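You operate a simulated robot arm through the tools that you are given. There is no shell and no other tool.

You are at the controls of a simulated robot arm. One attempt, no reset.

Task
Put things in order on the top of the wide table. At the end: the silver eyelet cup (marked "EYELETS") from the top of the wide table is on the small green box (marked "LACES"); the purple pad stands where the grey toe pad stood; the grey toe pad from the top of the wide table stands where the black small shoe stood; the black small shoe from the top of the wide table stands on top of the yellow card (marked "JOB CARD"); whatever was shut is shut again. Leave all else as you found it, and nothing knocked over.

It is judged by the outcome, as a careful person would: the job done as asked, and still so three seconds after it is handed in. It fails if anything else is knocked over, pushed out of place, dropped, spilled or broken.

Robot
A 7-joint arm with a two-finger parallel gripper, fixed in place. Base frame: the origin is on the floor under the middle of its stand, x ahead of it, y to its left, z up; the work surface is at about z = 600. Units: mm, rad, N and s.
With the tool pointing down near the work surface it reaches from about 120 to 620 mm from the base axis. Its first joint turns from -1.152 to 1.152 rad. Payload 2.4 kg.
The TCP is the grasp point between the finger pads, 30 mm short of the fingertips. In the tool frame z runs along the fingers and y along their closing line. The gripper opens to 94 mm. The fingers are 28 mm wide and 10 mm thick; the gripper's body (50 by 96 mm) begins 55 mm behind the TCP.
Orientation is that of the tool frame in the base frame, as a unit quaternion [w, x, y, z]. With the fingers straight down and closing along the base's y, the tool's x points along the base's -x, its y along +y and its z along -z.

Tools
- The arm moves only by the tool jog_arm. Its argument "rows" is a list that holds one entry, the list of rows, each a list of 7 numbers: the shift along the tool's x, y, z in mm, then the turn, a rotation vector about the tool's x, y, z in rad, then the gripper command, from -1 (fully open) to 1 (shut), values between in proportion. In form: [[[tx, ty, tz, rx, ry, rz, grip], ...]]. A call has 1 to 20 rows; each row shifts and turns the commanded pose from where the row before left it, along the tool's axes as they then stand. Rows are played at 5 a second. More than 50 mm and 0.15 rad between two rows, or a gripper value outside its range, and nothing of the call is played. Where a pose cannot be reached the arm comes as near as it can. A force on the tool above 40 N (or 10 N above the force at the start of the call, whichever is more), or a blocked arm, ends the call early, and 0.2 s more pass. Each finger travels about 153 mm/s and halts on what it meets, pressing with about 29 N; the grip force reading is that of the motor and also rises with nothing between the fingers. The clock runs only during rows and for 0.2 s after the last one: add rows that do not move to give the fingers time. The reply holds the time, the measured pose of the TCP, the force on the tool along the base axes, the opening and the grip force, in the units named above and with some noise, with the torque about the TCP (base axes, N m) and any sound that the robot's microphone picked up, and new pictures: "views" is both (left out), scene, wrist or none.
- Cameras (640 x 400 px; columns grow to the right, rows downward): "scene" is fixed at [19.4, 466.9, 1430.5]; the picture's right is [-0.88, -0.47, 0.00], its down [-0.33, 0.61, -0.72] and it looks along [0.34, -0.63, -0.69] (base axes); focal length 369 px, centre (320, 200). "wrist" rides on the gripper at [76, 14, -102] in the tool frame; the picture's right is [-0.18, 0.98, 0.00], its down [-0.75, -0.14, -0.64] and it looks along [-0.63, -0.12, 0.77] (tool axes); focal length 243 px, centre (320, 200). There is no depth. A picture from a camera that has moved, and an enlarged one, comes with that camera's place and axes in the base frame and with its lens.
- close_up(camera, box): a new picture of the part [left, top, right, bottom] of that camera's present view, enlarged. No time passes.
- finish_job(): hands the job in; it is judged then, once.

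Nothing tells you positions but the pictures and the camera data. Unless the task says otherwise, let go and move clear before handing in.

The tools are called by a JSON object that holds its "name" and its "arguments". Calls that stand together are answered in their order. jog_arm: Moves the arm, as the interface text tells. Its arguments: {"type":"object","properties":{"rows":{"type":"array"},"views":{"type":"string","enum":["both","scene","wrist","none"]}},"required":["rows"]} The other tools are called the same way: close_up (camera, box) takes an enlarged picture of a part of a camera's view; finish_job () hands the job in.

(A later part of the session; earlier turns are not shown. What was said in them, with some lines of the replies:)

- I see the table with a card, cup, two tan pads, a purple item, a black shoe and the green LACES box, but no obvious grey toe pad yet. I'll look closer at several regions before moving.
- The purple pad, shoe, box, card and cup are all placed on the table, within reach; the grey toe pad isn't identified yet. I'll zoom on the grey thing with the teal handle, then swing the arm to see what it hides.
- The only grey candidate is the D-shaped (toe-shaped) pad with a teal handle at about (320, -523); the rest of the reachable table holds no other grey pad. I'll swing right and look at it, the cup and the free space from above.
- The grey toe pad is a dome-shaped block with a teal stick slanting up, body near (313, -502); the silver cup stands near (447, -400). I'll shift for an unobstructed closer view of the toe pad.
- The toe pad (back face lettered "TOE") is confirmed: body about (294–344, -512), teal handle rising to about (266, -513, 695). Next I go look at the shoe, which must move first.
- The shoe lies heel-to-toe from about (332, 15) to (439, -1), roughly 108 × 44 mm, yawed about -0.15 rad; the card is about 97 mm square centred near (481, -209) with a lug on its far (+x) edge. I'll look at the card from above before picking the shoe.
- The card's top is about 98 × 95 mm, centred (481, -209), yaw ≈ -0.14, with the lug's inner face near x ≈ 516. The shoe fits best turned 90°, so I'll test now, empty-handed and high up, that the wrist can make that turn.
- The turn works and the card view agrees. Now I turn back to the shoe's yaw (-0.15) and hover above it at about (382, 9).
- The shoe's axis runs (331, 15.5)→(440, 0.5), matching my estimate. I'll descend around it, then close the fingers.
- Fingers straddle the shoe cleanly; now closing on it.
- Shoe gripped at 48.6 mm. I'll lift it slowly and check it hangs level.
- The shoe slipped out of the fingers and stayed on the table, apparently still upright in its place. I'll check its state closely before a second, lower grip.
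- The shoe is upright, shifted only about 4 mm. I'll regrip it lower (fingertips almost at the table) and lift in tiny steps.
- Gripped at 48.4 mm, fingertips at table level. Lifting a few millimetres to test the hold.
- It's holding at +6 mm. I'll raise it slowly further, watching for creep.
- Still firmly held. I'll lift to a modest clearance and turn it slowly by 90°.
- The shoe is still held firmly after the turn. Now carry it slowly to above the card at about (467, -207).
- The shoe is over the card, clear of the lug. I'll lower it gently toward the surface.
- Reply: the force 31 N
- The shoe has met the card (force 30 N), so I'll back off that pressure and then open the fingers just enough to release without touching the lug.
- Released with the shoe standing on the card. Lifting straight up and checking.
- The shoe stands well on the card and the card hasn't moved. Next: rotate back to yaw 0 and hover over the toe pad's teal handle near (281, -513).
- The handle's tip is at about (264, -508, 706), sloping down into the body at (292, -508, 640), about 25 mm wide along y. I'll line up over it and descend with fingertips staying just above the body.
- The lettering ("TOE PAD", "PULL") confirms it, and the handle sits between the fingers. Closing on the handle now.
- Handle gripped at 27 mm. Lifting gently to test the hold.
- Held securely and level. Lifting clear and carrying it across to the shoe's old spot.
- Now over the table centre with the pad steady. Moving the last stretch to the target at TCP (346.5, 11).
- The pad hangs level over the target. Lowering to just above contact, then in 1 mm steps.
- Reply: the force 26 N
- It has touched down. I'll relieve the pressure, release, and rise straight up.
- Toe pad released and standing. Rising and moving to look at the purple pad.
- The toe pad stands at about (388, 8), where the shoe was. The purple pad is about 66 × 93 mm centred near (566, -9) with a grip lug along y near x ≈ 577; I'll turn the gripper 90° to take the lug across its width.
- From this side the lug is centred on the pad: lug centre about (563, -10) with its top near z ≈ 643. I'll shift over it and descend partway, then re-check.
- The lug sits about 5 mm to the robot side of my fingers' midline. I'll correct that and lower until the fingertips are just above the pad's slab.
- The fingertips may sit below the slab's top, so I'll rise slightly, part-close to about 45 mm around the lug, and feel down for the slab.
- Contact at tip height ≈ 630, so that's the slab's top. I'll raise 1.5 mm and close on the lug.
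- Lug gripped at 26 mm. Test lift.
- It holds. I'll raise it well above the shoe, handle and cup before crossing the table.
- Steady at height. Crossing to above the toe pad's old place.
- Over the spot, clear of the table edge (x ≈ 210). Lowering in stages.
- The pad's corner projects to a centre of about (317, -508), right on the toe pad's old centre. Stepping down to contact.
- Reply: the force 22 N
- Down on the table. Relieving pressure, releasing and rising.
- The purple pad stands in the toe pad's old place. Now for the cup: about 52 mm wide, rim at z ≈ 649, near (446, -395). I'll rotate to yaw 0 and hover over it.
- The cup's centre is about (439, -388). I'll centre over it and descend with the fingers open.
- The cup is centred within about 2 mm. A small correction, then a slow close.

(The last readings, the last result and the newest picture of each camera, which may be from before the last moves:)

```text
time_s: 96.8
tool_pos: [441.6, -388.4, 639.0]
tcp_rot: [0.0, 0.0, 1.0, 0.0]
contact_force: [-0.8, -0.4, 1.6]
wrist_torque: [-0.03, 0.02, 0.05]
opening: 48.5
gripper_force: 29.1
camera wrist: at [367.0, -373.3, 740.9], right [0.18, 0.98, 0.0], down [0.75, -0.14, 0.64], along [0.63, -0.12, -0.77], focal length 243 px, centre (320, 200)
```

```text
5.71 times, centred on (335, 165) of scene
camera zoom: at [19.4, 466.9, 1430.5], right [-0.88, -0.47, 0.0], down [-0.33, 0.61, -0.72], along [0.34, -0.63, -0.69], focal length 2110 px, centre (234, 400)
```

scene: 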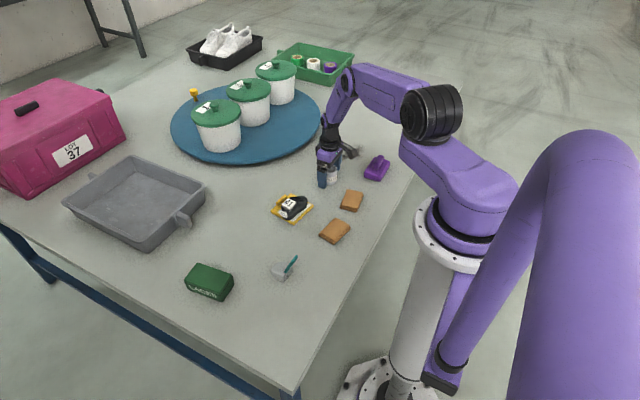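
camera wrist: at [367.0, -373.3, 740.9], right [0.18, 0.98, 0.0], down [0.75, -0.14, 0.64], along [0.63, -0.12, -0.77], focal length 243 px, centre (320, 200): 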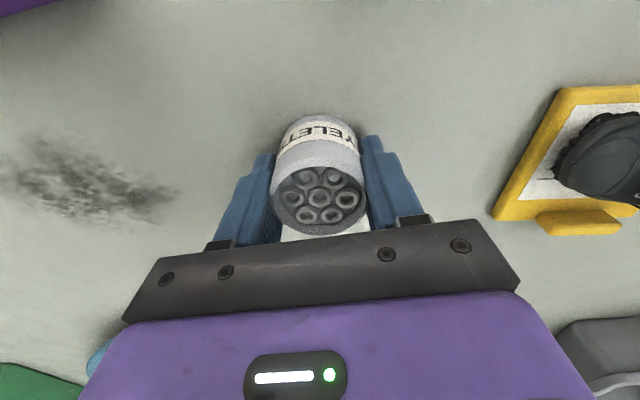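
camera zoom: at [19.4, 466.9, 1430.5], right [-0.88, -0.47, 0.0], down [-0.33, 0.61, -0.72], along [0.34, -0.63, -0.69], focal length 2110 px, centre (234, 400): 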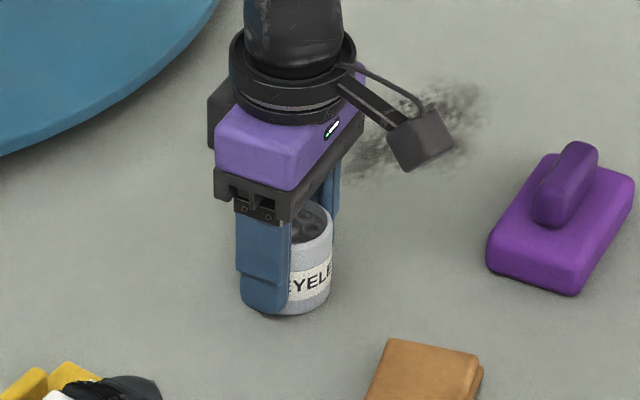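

Cup gripped upright at 48.5 mm. Test lift.

{"name": "jog_arm", "arguments": {"rows": [[[0, 0, -1.5, 0, 0, 0, 1], [0, 0, -2, 0, 0, 0, 1], [0, 0, -2, 0, 0, 0, 1], [0, 0, -2.5, 0, 0, 0, 1], [0, 0, 0, 0, 0, 0, 1], [0, 0, 0, 0, 0, 0, 1]]], "views": "wrist"}}

{"name": "close_up", "arguments": {"camera": "scene", "box": [300, 130, 370, 200]}}

```text
time_s: 98.2
tool_pos: [442.2, -387.9, 647.5]
tcp_rot: [0.001, 0.001, 1.0, 0.0]
contact_force: [0.1, 0.3, -0.9]
wrist_torque: [-0.02, -0.01, 0.01]
opening: 48.7
gripper_force: 28.9
camera wrist: at [367.4, -373.2, 748.9], right [0.18, 0.98, 0.0], down [0.75, -0.14, 0.64], along [0.63, -0.12, -0.77], focal length 243 px, centre (320, 200)
```

wrist: 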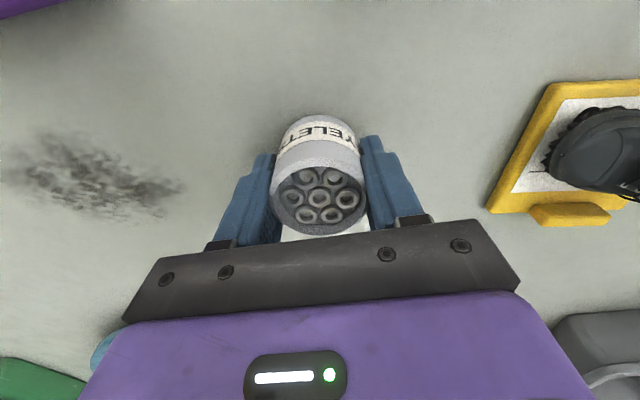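

```text
5.71 times, centred on (335, 165) of scene
camera zoom: at [19.5, 466.9, 1430.5], right [-0.88, -0.47, 0.0], down [-0.33, 0.61, -0.72], along [0.34, -0.63, -0.69], focal length 2110 px, centre (234, 400)
```

zoom: 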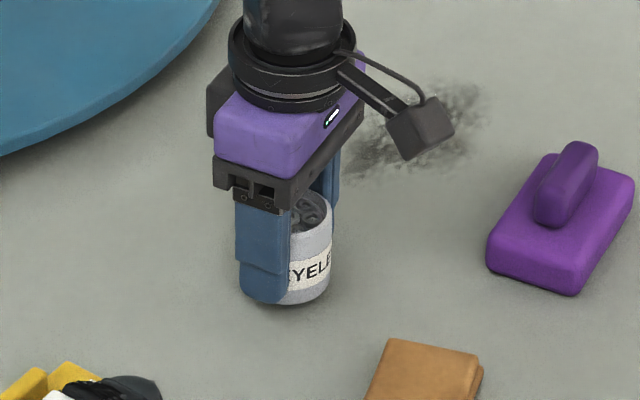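

Held upright. Raising well above the shoe and toe-pad handle before carrying it across.

{"name": "jog_arm", "arguments": {"rows": [[[0, 0, -4, 0, 0, 0, 1], [0, 0, -8, 0, 0, 0, 1], [0, 0, -12, 0, 0, 0, 1], [0, 0, -14, 0, 0, 0, 1], [0, 0, -14, 0, 0, 0, 1], [0, 0, -14, 0, 0, 0, 1], [0, 0, -14, 0, 0, 0, 1], [0, 0, -14, 0, 0, 0, 1], [0, 0, -10, 0, 0, 0, 1], [0, 0, -6, 0, 0, 0, 1], [0, 0, -2, 0, 0, 0, 1], [0, 0, 0, 0, 0, 0, 1]]], "views": "wrist"}}

{"name": "jog_arm", "arguments": {"rows": [[[-0.8, 5, 0, 0, 0, 0, 1], [-1.6, 10, 0, 0, 0, 0, 1], [-2.8, 18, 0, 0, 0, 0, 1], [-3.9, 25, 0, 0, 0, 0, 1], [-3.9, 25, 0, 0, 0, 0, 1], [-3.9, 25, 0, 0, 0, 0, 1], [-3.9, 25, 0, 0, 0, 0, 1], [-3.9, 25, 0, 0, 0, 0, 1], [-3.9, 25, 0, 0, 0, 0, 1], [-3.9, 25, 0, 0, 0, 0, 1], [-3.9, 25, 0, 0, 0, 0, 1], [-3.9, 25, 0, 0, 0, 0, 1], [-3.9, 25, 0, 0, 0, 0, 1], [-3.9, 25, 0, 0, 0, 0, 1], [-3.9, 25, 0, 0, 0, 0, 1], [-3.9, 25, 0, 0, 0, 0, 1], [-2.8, 18, 0, 0, 0, 0, 1], [-1.6, 10, 0, 0, 0, 0, 1], [-0.8, 5, 0, 0, 0, 0, 1]]]}}

```text
time_s: 100.8
tool_pos: [440.9, -388.4, 760.3]
tcp_rot: [0.0, 0.0, 1.0, 0.0]
contact_force: [0.6, -0.1, -1.6]
wrist_torque: [-0.01, -0.02, -0.03]
opening: 48.3
gripper_force: 28.8
camera wrist: at [367.1, -373.1, 861.0], right [0.18, 0.98, 0.0], down [0.75, -0.14, 0.64], along [0.63, -0.12, -0.77], focal length 243 px, centre (320, 200)
```

wrist: 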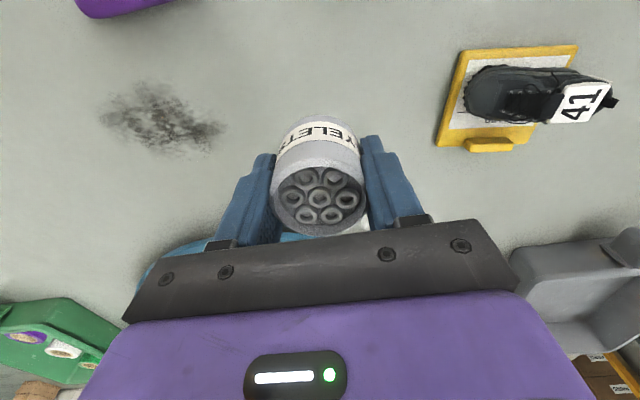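

```text
time_s: 104.8
tool_pos: [501.6, 2.6, 759.4]
tcp_rot: [0.0, 0.0, 1.0, 0.0]
contact_force: [0.2, -1.5, -1.4]
wrist_torque: [-0.01, 0.01, -0.01]
opening: 48.4
gripper_force: 29.0
camera wrist: at [428.3, 18.2, 860.3], right [0.18, 0.98, 0.0], down [0.75, -0.14, 0.64], along [0.63, -0.12, -0.77], focal length 243 px, centre (320, 200)
```

scene: 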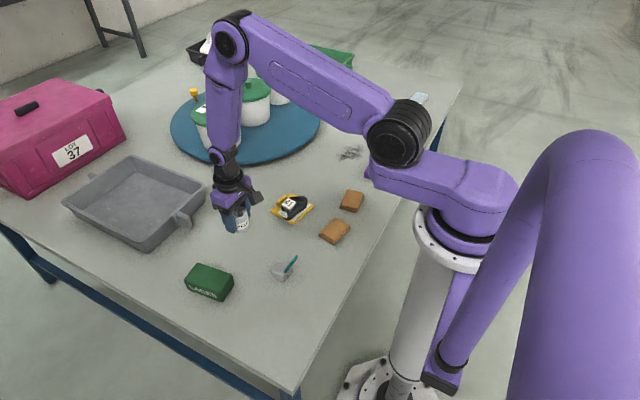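
wrist: 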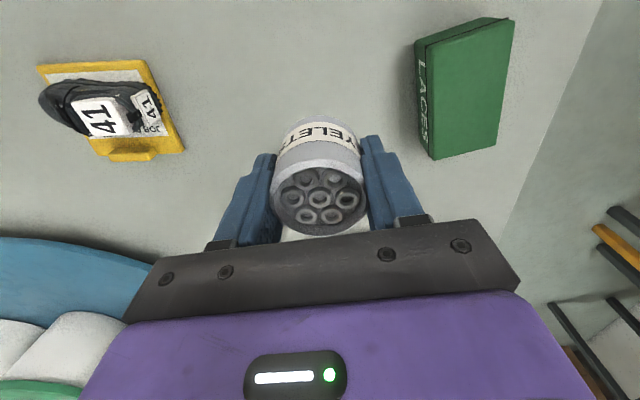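

The cup is riding upright. I'll zoom on the LACES box to fix its lid centre exactly.

{"name": "close_up", "arguments": {"camera": "wrist", "box": [390, 0, 540, 180]}}

{"name": "close_up", "arguments": {"camera": "scene", "box": [175, 255, 245, 310]}}

```text
2.22 times, centred on (465, 90) of wrist
camera zoom: at [428.3, 18.2, 860.3], right [0.18, 0.98, 0.0], down [0.75, -0.14, 0.64], along [0.63, -0.12, -0.77], focal length 539 px, centre (-2, 444)
```

zoom: 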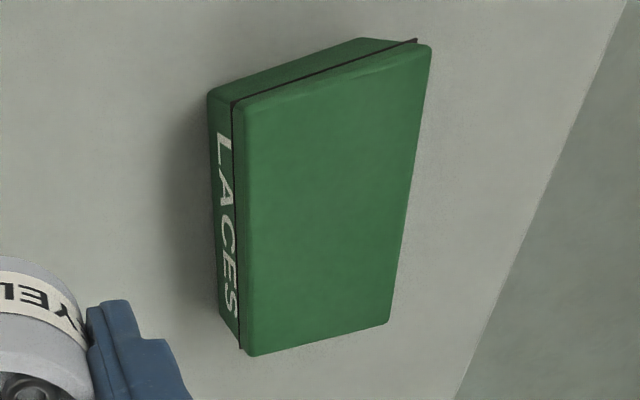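

```text
7.27 times, centred on (210, 282) of scene
camera zoom: at [19.5, 466.9, 1430.5], right [-0.88, -0.47, 0.0], down [-0.33, 0.61, -0.72], along [0.34, -0.63, -0.69], focal length 2686 px, centre (1120, -400)
```

zoom: 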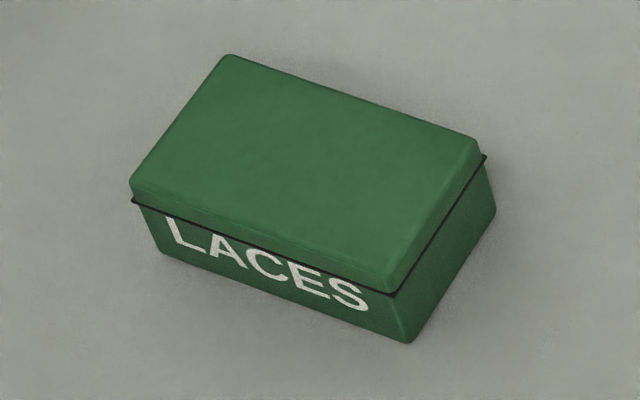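

The lid's centre is at about (523, 130.5), top z ≈ 640. Carrying the cup over it.

{"name": "jog_arm", "arguments": {"rows": [[[-0.86, 5, 0, 0, 0, 0, 1], [-1.72, 10, 0, 0, 0, 0, 1], [-3.1, 18, 0, 0, 0, 0, 1], [-4.3, 25, 0, 0, 0, 0, 1], [-4.3, 25, 0, 0, 0, 0, 1], [-3.44, 20, 0, 0, 0, 0, 1], [-2.24, 13, 0, 0, 0, 0, 1], [-1.38, 8, 0, 0, 0, 0, 1], [-0.65, 3.8, 0, 0, 0, 0, 1], [0, 0, 0, 0, 0, 0, 1]]]}}

{"name": "close_up", "arguments": {"camera": "wrist", "box": [220, 40, 420, 260]}}

{"name": "close_up", "arguments": {"camera": "scene", "box": [160, 200, 270, 310]}}

```text
time_s: 107.0
tool_pos: [523.8, 129.8, 759.1]
tcp_rot: [0.0, 0.0, 1.0, 0.0]
contact_force: [0.0, 0.3, -2.0]
wrist_torque: [-0.01, 0.0, -0.04]
opening: 48.3
gripper_force: 29.1
camera wrist: at [449.6, 145.3, 860.9], right [0.18, 0.98, 0.0], down [0.75, -0.14, 0.64], along [0.63, -0.12, -0.77], focal length 243 px, centre (320, 200)
```

scene: 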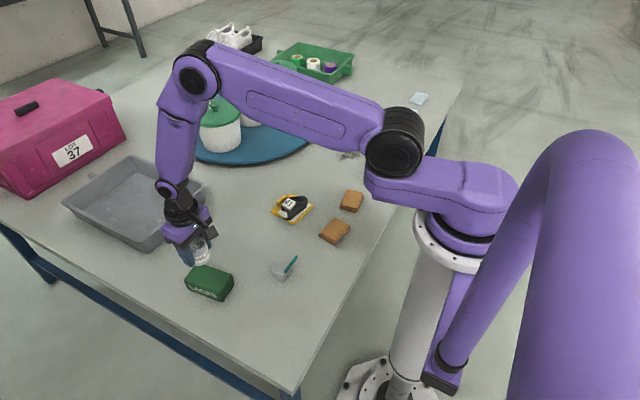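
wrist: 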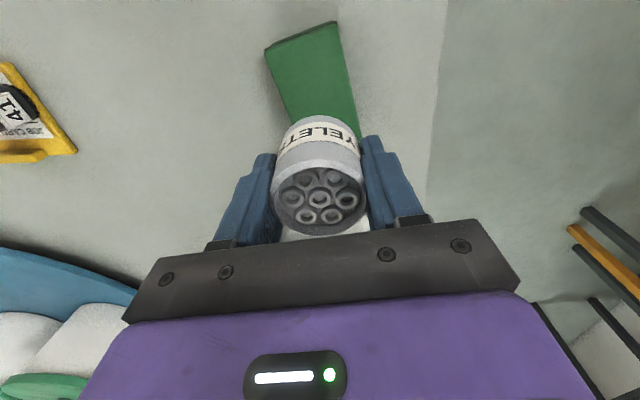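

```text
1.82 times, centred on (320, 150) of wrist
camera zoom: at [449.6, 145.3, 860.9], right [0.18, 0.98, 0.0], down [0.75, -0.14, 0.64], along [0.63, -0.12, -0.77], focal length 441 px, centre (320, 291)
```

zoom: 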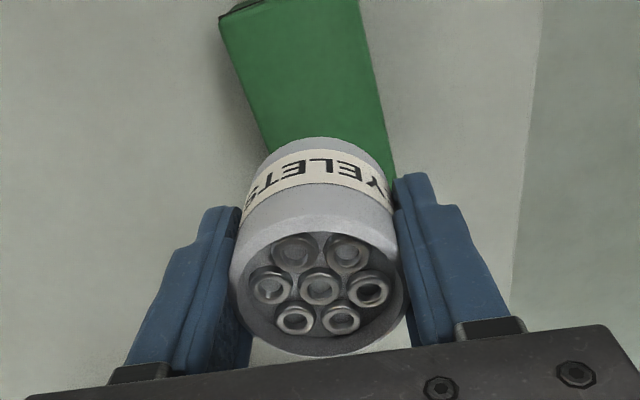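

```text
3.64 times, centred on (215, 255) of scene
camera zoom: at [19.5, 466.9, 1430.5], right [-0.88, -0.47, 0.0], down [-0.33, 0.61, -0.72], along [0.34, -0.63, -0.69], focal length 1343 px, centre (702, 0)
```

zoom: 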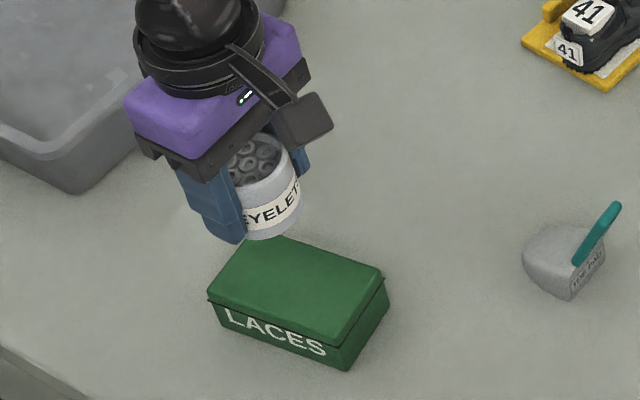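

The cup is aligned above the box. Lowering to just above the lid for a check.

{"name": "jog_arm", "arguments": {"rows": [[[0, 0, 5, 0, 0, 0, 1], [0, 0, 10, 0, 0, 0, 1], [0, 0, 13, 0, 0, 0, 1], [0, 0, 13, 0, 0, 0, 1], [0, 0, 13, 0, 0, 0, 1], [0, 0, 9, 0, 0, 0, 1], [0, 0, 6, 0, 0, 0, 1], [0, 0, 3, 0, 0, 0, 1], [0, 0, 0, 0, 0, 0, 1]]]}}

{"name": "close_up", "arguments": {"camera": "wrist", "box": [220, 20, 420, 260]}}

{"name": "close_up", "arguments": {"camera": "scene", "box": [165, 225, 255, 310]}}

```text
time_s: 109.0
tool_pos: [523.1, 130.2, 686.5]
tcp_rot: [0.0, 0.001, 1.0, 0.0]
contact_force: [-1.4, 0.5, -1.5]
wrist_torque: [0.05, 0.03, 0.0]
opening: 48.3
gripper_force: 28.6
camera wrist: at [449.5, 145.4, 789.1], right [0.18, 0.98, 0.0], down [0.75, -0.14, 0.64], along [0.63, -0.12, -0.77], focal length 243 px, centre (320, 200)
```

scene: 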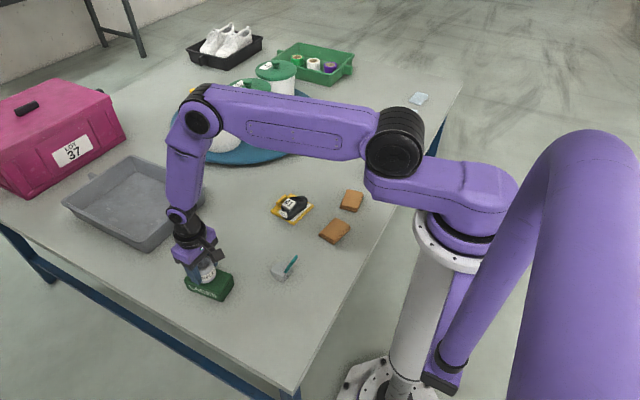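
wrist: 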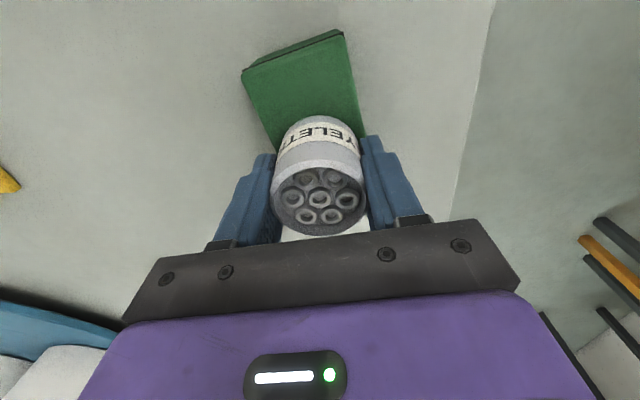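

```text
1.67 times, centred on (320, 140) of wrist
camera zoom: at [449.5, 145.4, 789.1], right [0.18, 0.98, 0.0], down [0.75, -0.14, 0.64], along [0.63, -0.12, -0.77], focal length 404 px, centre (320, 300)
```

zoom: 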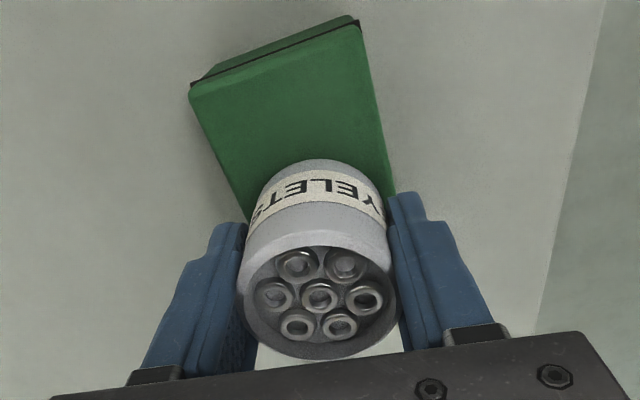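

```text
4.71 times, centred on (210, 268) of scene
camera zoom: at [19.5, 466.9, 1430.5], right [-0.88, -0.47, 0.0], down [-0.33, 0.61, -0.72], along [0.34, -0.63, -0.69], focal length 1738 px, centre (838, -118)
```

zoom: 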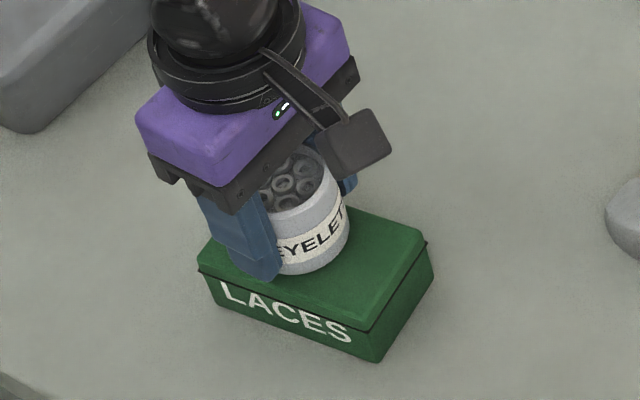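

Well centred on the lid. Stepping down to contact.

{"name": "jog_arm", "arguments": {"rows": [[[0, 0, 2, 0, 0, 0, 1], [0, 0, 1.5, 0, 0, 0, 1], [0, 0, 1, 0, 0, 0, 1], [0, 0, 0, 0, 0, 0, 1]]], "views": "none"}}

{"name": "jog_arm", "arguments": {"rows": [[[0, 0, 0.8, 0, 0, 0, 1], [0, 0, 0, 0, 0, 0, 1]]], "views": "none"}}

{"name": "jog_arm", "arguments": {"rows": [[[0, 0, 0.7, 0, 0, 0, 1], [0, 0, 0, 0, 0, 0, 1]]], "views": "none"}}

```text
time_s: 110.0
tool_pos: [524.8, 130.3, 683.8]
tcp_rot: [0.002, 0.0, 1.0, 0.001]
contact_force: [-4.7, -2.2, 28.5]
wrist_torque: [-0.06, 0.04, 0.01]
opening: 48.5
gripper_force: 29.1
```

```text
time_s: 110.6
tool_pos: [524.6, 130.0, 682.9]
tcp_rot: [0.002, 0.0, 1.0, 0.0]
contact_force: [-0.8, 0.6, 28.1]
wrist_torque: [0.04, 0.02, 0.02]
opening: 48.5
gripper_force: 29.1
```

```text
time_s: 111.2
tool_pos: [525.4, 129.9, 680.8]
tcp_rot: [0.002, 0.0, 1.0, -0.001]
contact_force: [2.1, -1.4, 26.4]
wrist_torque: [-0.04, -0.13, 0.02]
opening: 48.5
gripper_force: 29.1
```

Contact came a little early and the fingers slid slightly down the cup; I'll relieve the pressure and look before releasing.

{"name": "jog_arm", "arguments": {"rows": [[[0, 0, -1.4, 0, 0, 0, 1], [0, 0, 0, 0, 0, 0, 1]]], "views": "none"}}

{"name": "close_up", "arguments": {"camera": "scene", "box": [165, 225, 255, 310]}}

{"name": "close_up", "arguments": {"camera": "wrist", "box": [220, 20, 420, 260]}}

```text
time_s: 111.8
tool_pos: [524.5, 129.7, 682.1]
tcp_rot: [0.002, 0.0, 1.0, 0.0]
contact_force: [5.4, 0.3, 12.9]
wrist_torque: [0.17, -0.28, -0.02]
opening: 48.4
gripper_force: 29.5
```

```text
4.71 times, centred on (210, 268) of scene
camera zoom: at [19.3, 466.9, 1430.5], right [-0.88, -0.47, 0.0], down [-0.33, 0.61, -0.72], along [0.34, -0.63, -0.69], focal length 1738 px, centre (838, -118)
```

zoom: 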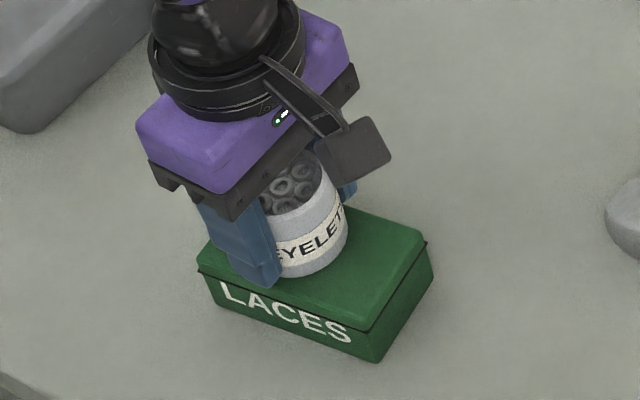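

```text
1.67 times, centred on (320, 140) of wrist
camera zoom: at [450.4, 146.1, 783.7], right [0.18, 0.98, 0.0], down [0.75, -0.14, 0.64], along [0.63, -0.12, -0.77], focal length 404 px, centre (320, 300)
```

zoom: 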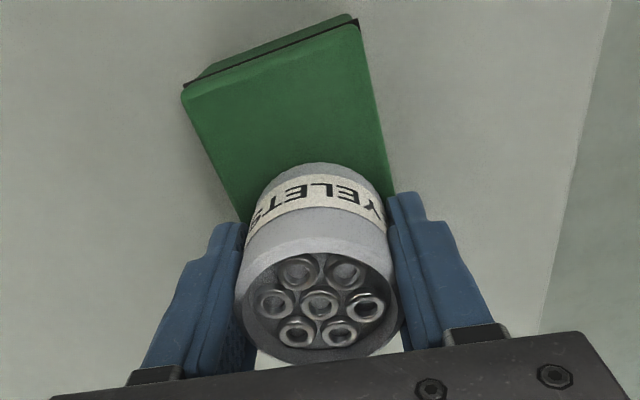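

Cup is upright on the lid with some residual pressure; easing off a touch more, then releasing slowly.

{"name": "jog_arm", "arguments": {"rows": [[[0, 0, -0.6, 0, 0, 0, 1], [0, 0, 0, 0, 0, 0, 1]]], "views": "none"}}

{"name": "jog_arm", "arguments": {"rows": [[[0, 0, 0, 0, 0, 0, -0.06], [0, 0, 0, 0, 0, 0, -0.12], [0, 0, 0, 0, 0, 0, -0.2], [0, 0, 0, 0, 0, 0, -0.35], [0, 0, 0, 0, 0, 0, -0.6], [0, 0, 0, 0, 0, 0, -0.6]]]}}

{"name": "close_up", "arguments": {"camera": "scene", "box": [165, 225, 255, 310]}}

{"name": "close_up", "arguments": {"camera": "wrist", "box": [220, 20, 420, 260]}}

```text
time_s: 112.4
tool_pos: [522.8, 129.7, 681.9]
tcp_rot: [-0.002, -0.001, 1.0, 0.0]
contact_force: [1.6, 2.5, 5.0]
wrist_torque: [0.1, -0.16, 0.07]
opening: 48.3
gripper_force: 28.9
```

```text
time_s: 113.8
tool_pos: [524.8, 130.6, 684.0]
tcp_rot: [0.0, 0.0, 1.0, 0.0]
contact_force: [-0.5, -0.3, -0.1]
wrist_torque: [-0.01, -0.03, 0.03]
opening: 75.5
gripper_force: 0.0
camera wrist: at [449.8, 145.4, 784.7], right [0.18, 0.98, 0.0], down [0.75, -0.14, 0.64], along [0.63, -0.12, -0.77], focal length 243 px, centre (320, 200)
```

scene: 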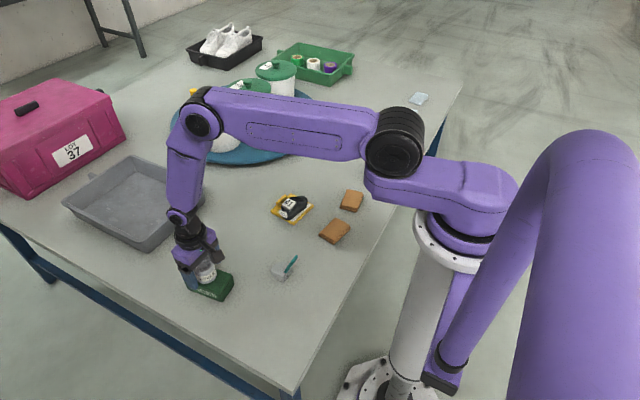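
wrist: 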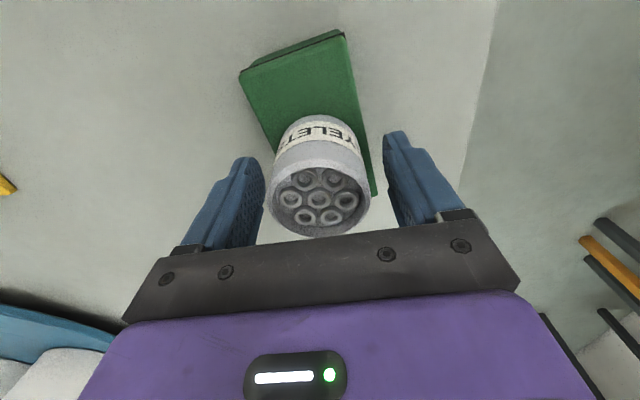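

```text
4.71 times, centred on (210, 268) of scene
camera zoom: at [19.4, 466.9, 1430.5], right [-0.88, -0.47, 0.0], down [-0.33, 0.61, -0.72], along [0.34, -0.63, -0.69], focal length 1738 px, centre (838, -118)
```

zoom: 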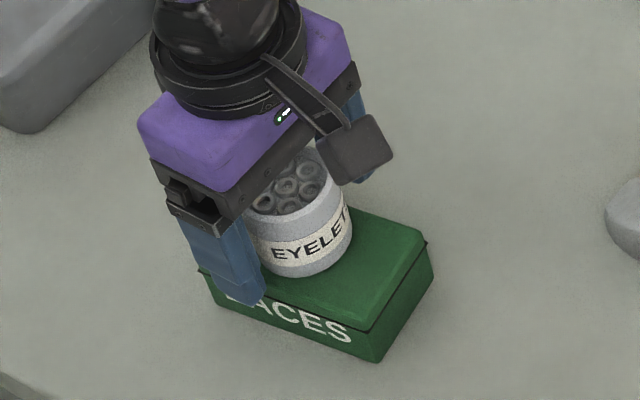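

```text
1.67 times, centred on (320, 140) of wrist
camera zoom: at [449.8, 145.4, 784.7], right [0.18, 0.98, 0.0], down [0.75, -0.14, 0.64], along [0.63, -0.12, -0.77], focal length 404 px, centre (320, 300)
```

zoom: 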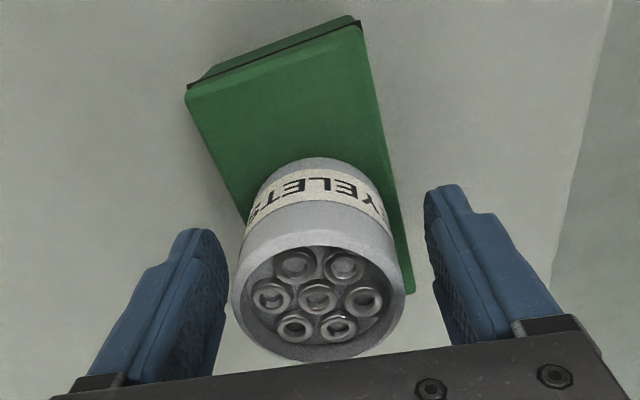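

Released; the cup is standing on the lid. Rising straight up and checking everything.

{"name": "jog_arm", "arguments": {"rows": [[[0, 0, -10, 0, 0, 0, -0.6], [0, 0, -25, 0, 0, 0, -0.6], [0, 0, -35, 0, 0, 0, -0.6], [0, 0, -40, 0, 0, 0, -1], [0, 0, -30, 0, 0, 0, -1], [20, -35, -15, 0, 0, 0, -1], [20, -40, 0, 0, 0, 0, -1], [20, -40, 0, 0, 0, 0, -1], [20, -40, 0, 0, 0, 0, -1], [0, 0, 0, 0, 0, 0, -1]]]}}

{"name": "close_up", "arguments": {"camera": "scene", "box": [165, 225, 255, 310]}}

{"name": "close_up", "arguments": {"camera": "scene", "box": [220, 130, 420, 300]}}

{"name": "close_up", "arguments": {"camera": "wrist", "box": [300, 0, 560, 230]}}

```text
time_s: 116.0
tool_pos: [446.1, -23.5, 839.2]
tcp_rot: [0.0, -0.002, 1.0, 0.0]
contact_force: [-0.3, -0.4, 1.0]
wrist_torque: [0.04, -0.02, 0.0]
opening: 93.9
gripper_force: 0.0
camera wrist: at [370.6, -9.1, 941.2], right [0.18, 0.98, 0.0], down [0.75, -0.14, 0.64], along [0.63, -0.12, -0.77], focal length 243 px, centre (320, 200)
```

scene: 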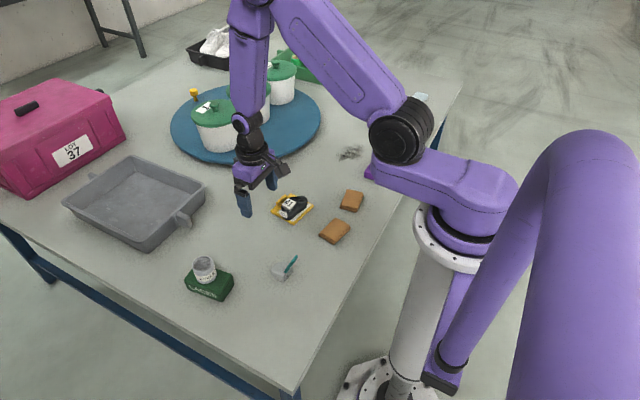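
wrist: 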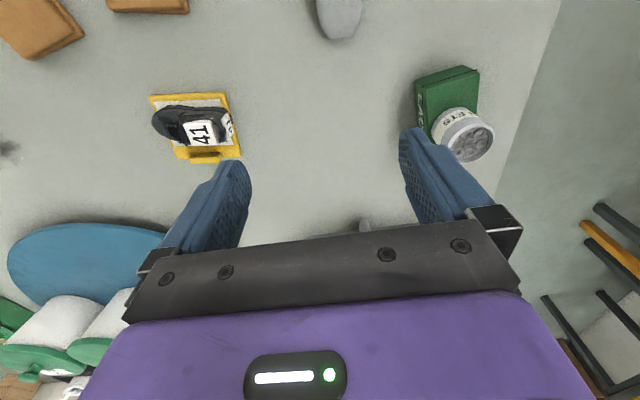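

```text
4.71 times, centred on (210, 268) of scene
camera zoom: at [19.5, 466.9, 1430.5], right [-0.88, -0.47, 0.0], down [-0.33, 0.61, -0.72], along [0.34, -0.63, -0.69], focal length 1738 px, centre (838, -118)
```

zoom: 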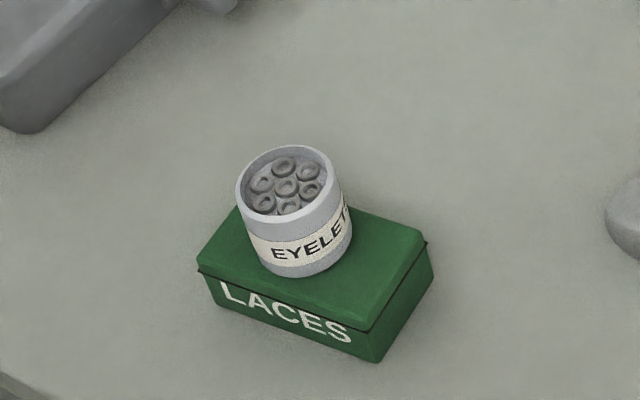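

```text
2.35 times, centred on (320, 215) of scene
camera zoom: at [19.5, 466.9, 1430.5], right [-0.88, -0.47, 0.0], down [-0.33, 0.61, -0.72], along [0.34, -0.63, -0.69], focal length 869 px, centre (320, 165)
```

zoom: 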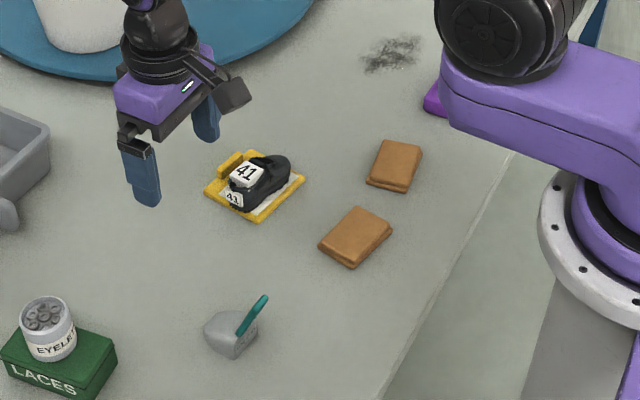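

```text
1.74 times, centred on (430, 115) of wrist
camera zoom: at [370.6, -9.1, 941.2], right [0.18, 0.98, 0.0], down [0.75, -0.14, 0.64], along [0.63, -0.12, -0.77], focal length 422 px, centre (129, 348)
```

zoom: 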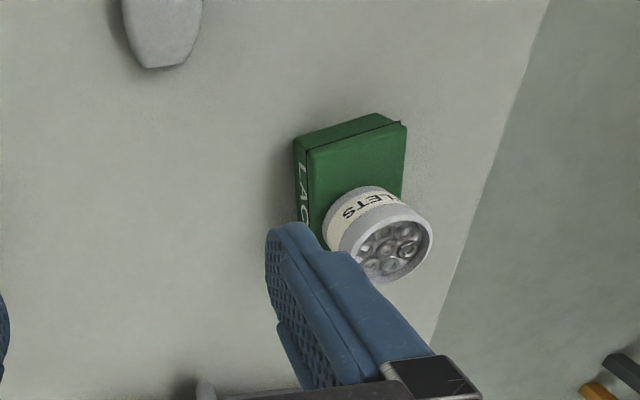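

All four placements look right, and the cup sits upright near the lid's middle. I'll return the arm to about its start pose and do a last inspection.

{"name": "jog_arm", "arguments": {"rows": [[[30, -14.5, -12.7, 0, 0, 0, -1], [30, -14.5, -12.7, 0, 0, 0, -1], [30, -14.5, -12.7, 0, 0, 0, -1], [0, 0, 0, 0, 0, 0, -1], [0, 0, 0, 0, 0, 0, -1]]]}}

{"name": "close_up", "arguments": {"camera": "scene", "box": [160, 130, 420, 310]}}

{"name": "close_up", "arguments": {"camera": "wrist", "box": [0, 0, 320, 210]}}

{"name": "close_up", "arguments": {"camera": "wrist", "box": [300, 0, 560, 210]}}

```text
time_s: 117.2
tool_pos: [353.3, -68.9, 875.3]
tcp_rot: [0.001, 0.0, 1.0, 0.0]
contact_force: [-0.2, 0.3, -0.2]
wrist_torque: [-0.01, 0.01, 0.03]
opening: 94.1
gripper_force: 0.1
camera wrist: at [279.9, -53.0, 978.1], right [0.18, 0.98, 0.0], down [0.75, -0.14, 0.64], along [0.63, -0.12, -0.77], focal length 243 px, centre (320, 200)
```

scene: 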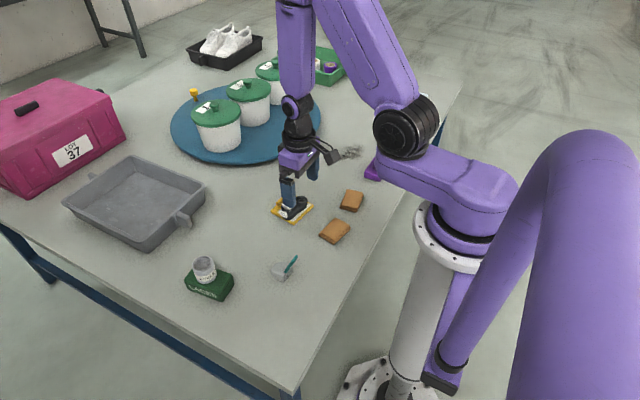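
wrist: 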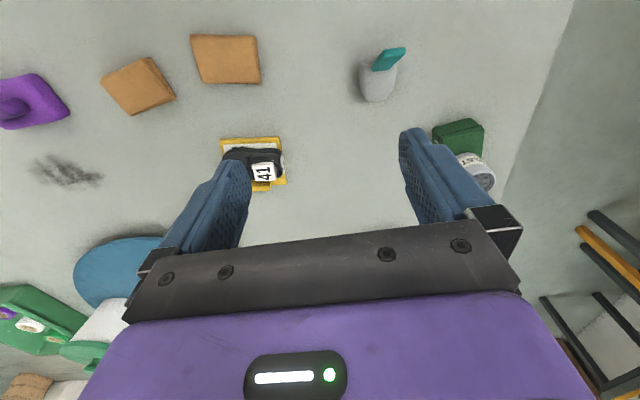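

```text
2.22 times, centred on (290, 220) of scene
camera zoom: at [19.4, 466.9, 1430.5], right [-0.88, -0.47, 0.0], down [-0.33, 0.61, -0.72], along [0.34, -0.63, -0.69], focal length 821 px, centre (387, 156)
```

zoom: 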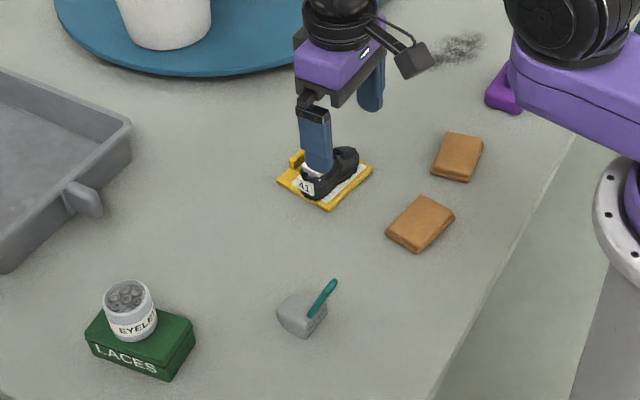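

```text
1.90 times, centred on (160, 105) of wrist
camera zoom: at [279.9, -53.0, 978.1], right [0.18, 0.98, 0.0], down [0.75, -0.14, 0.64], along [0.63, -0.12, -0.77], focal length 462 px, centre (625, 381)
```

zoom: 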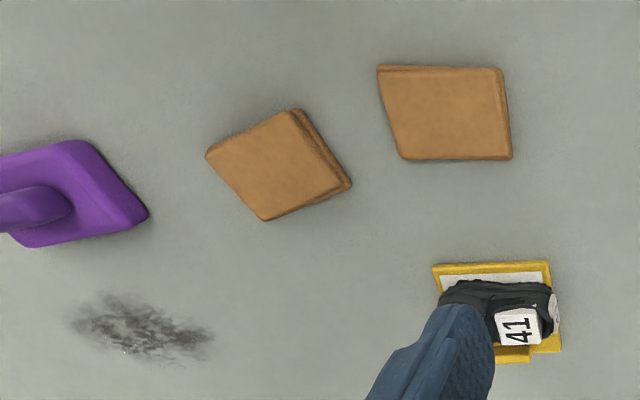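

```text
1.90 times, centred on (430, 105) of wrist
camera zoom: at [279.9, -53.0, 978.1], right [0.18, 0.98, 0.0], down [0.75, -0.14, 0.64], along [0.63, -0.12, -0.77], focal length 462 px, centre (110, 381)
```

zoom: 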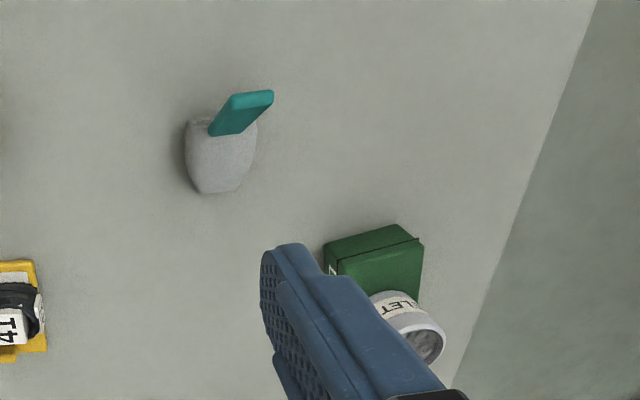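

Final view: the cup is upright on the shut LACES box. The shoe stands on the job card, the toe pad on the shoe's old spot and the purple pad on the toe pad's old spot. Nothing else has moved and the gripper is clear, so I'm handing in.

{"name": "finish_job", "arguments": {}}

```text
The job is handed in.
```

The table is in order as asked, and I've handed the job in. In the last pictures everything was upright, and the gripper was empty and clear.

- **Eyelet cup:** it stands upright on the lid of the LACES box with its eyelets inside, about 5 mm off the middle of the lid.
- **Black shoe:** it stands on the JOB CARD, turned 90° so it clears the card's raised lug. Its toe and heel may overhang the card by a few millimetres.
- **Grey toe pad:** it stands where the shoe stood, within about 3 mm by my estimate.
- **Purple pad:** it stands where the toe pad stood, also within a few millimetres.

I opened nothing, so everything that was shut stayed shut. Nothing else on the table looked moved.

The shoe slipped out of my first grip. It stayed upright and shifted about 4 mm before I picked it up again. I set the toe pad down by the shoe's original position, not the shifted one.
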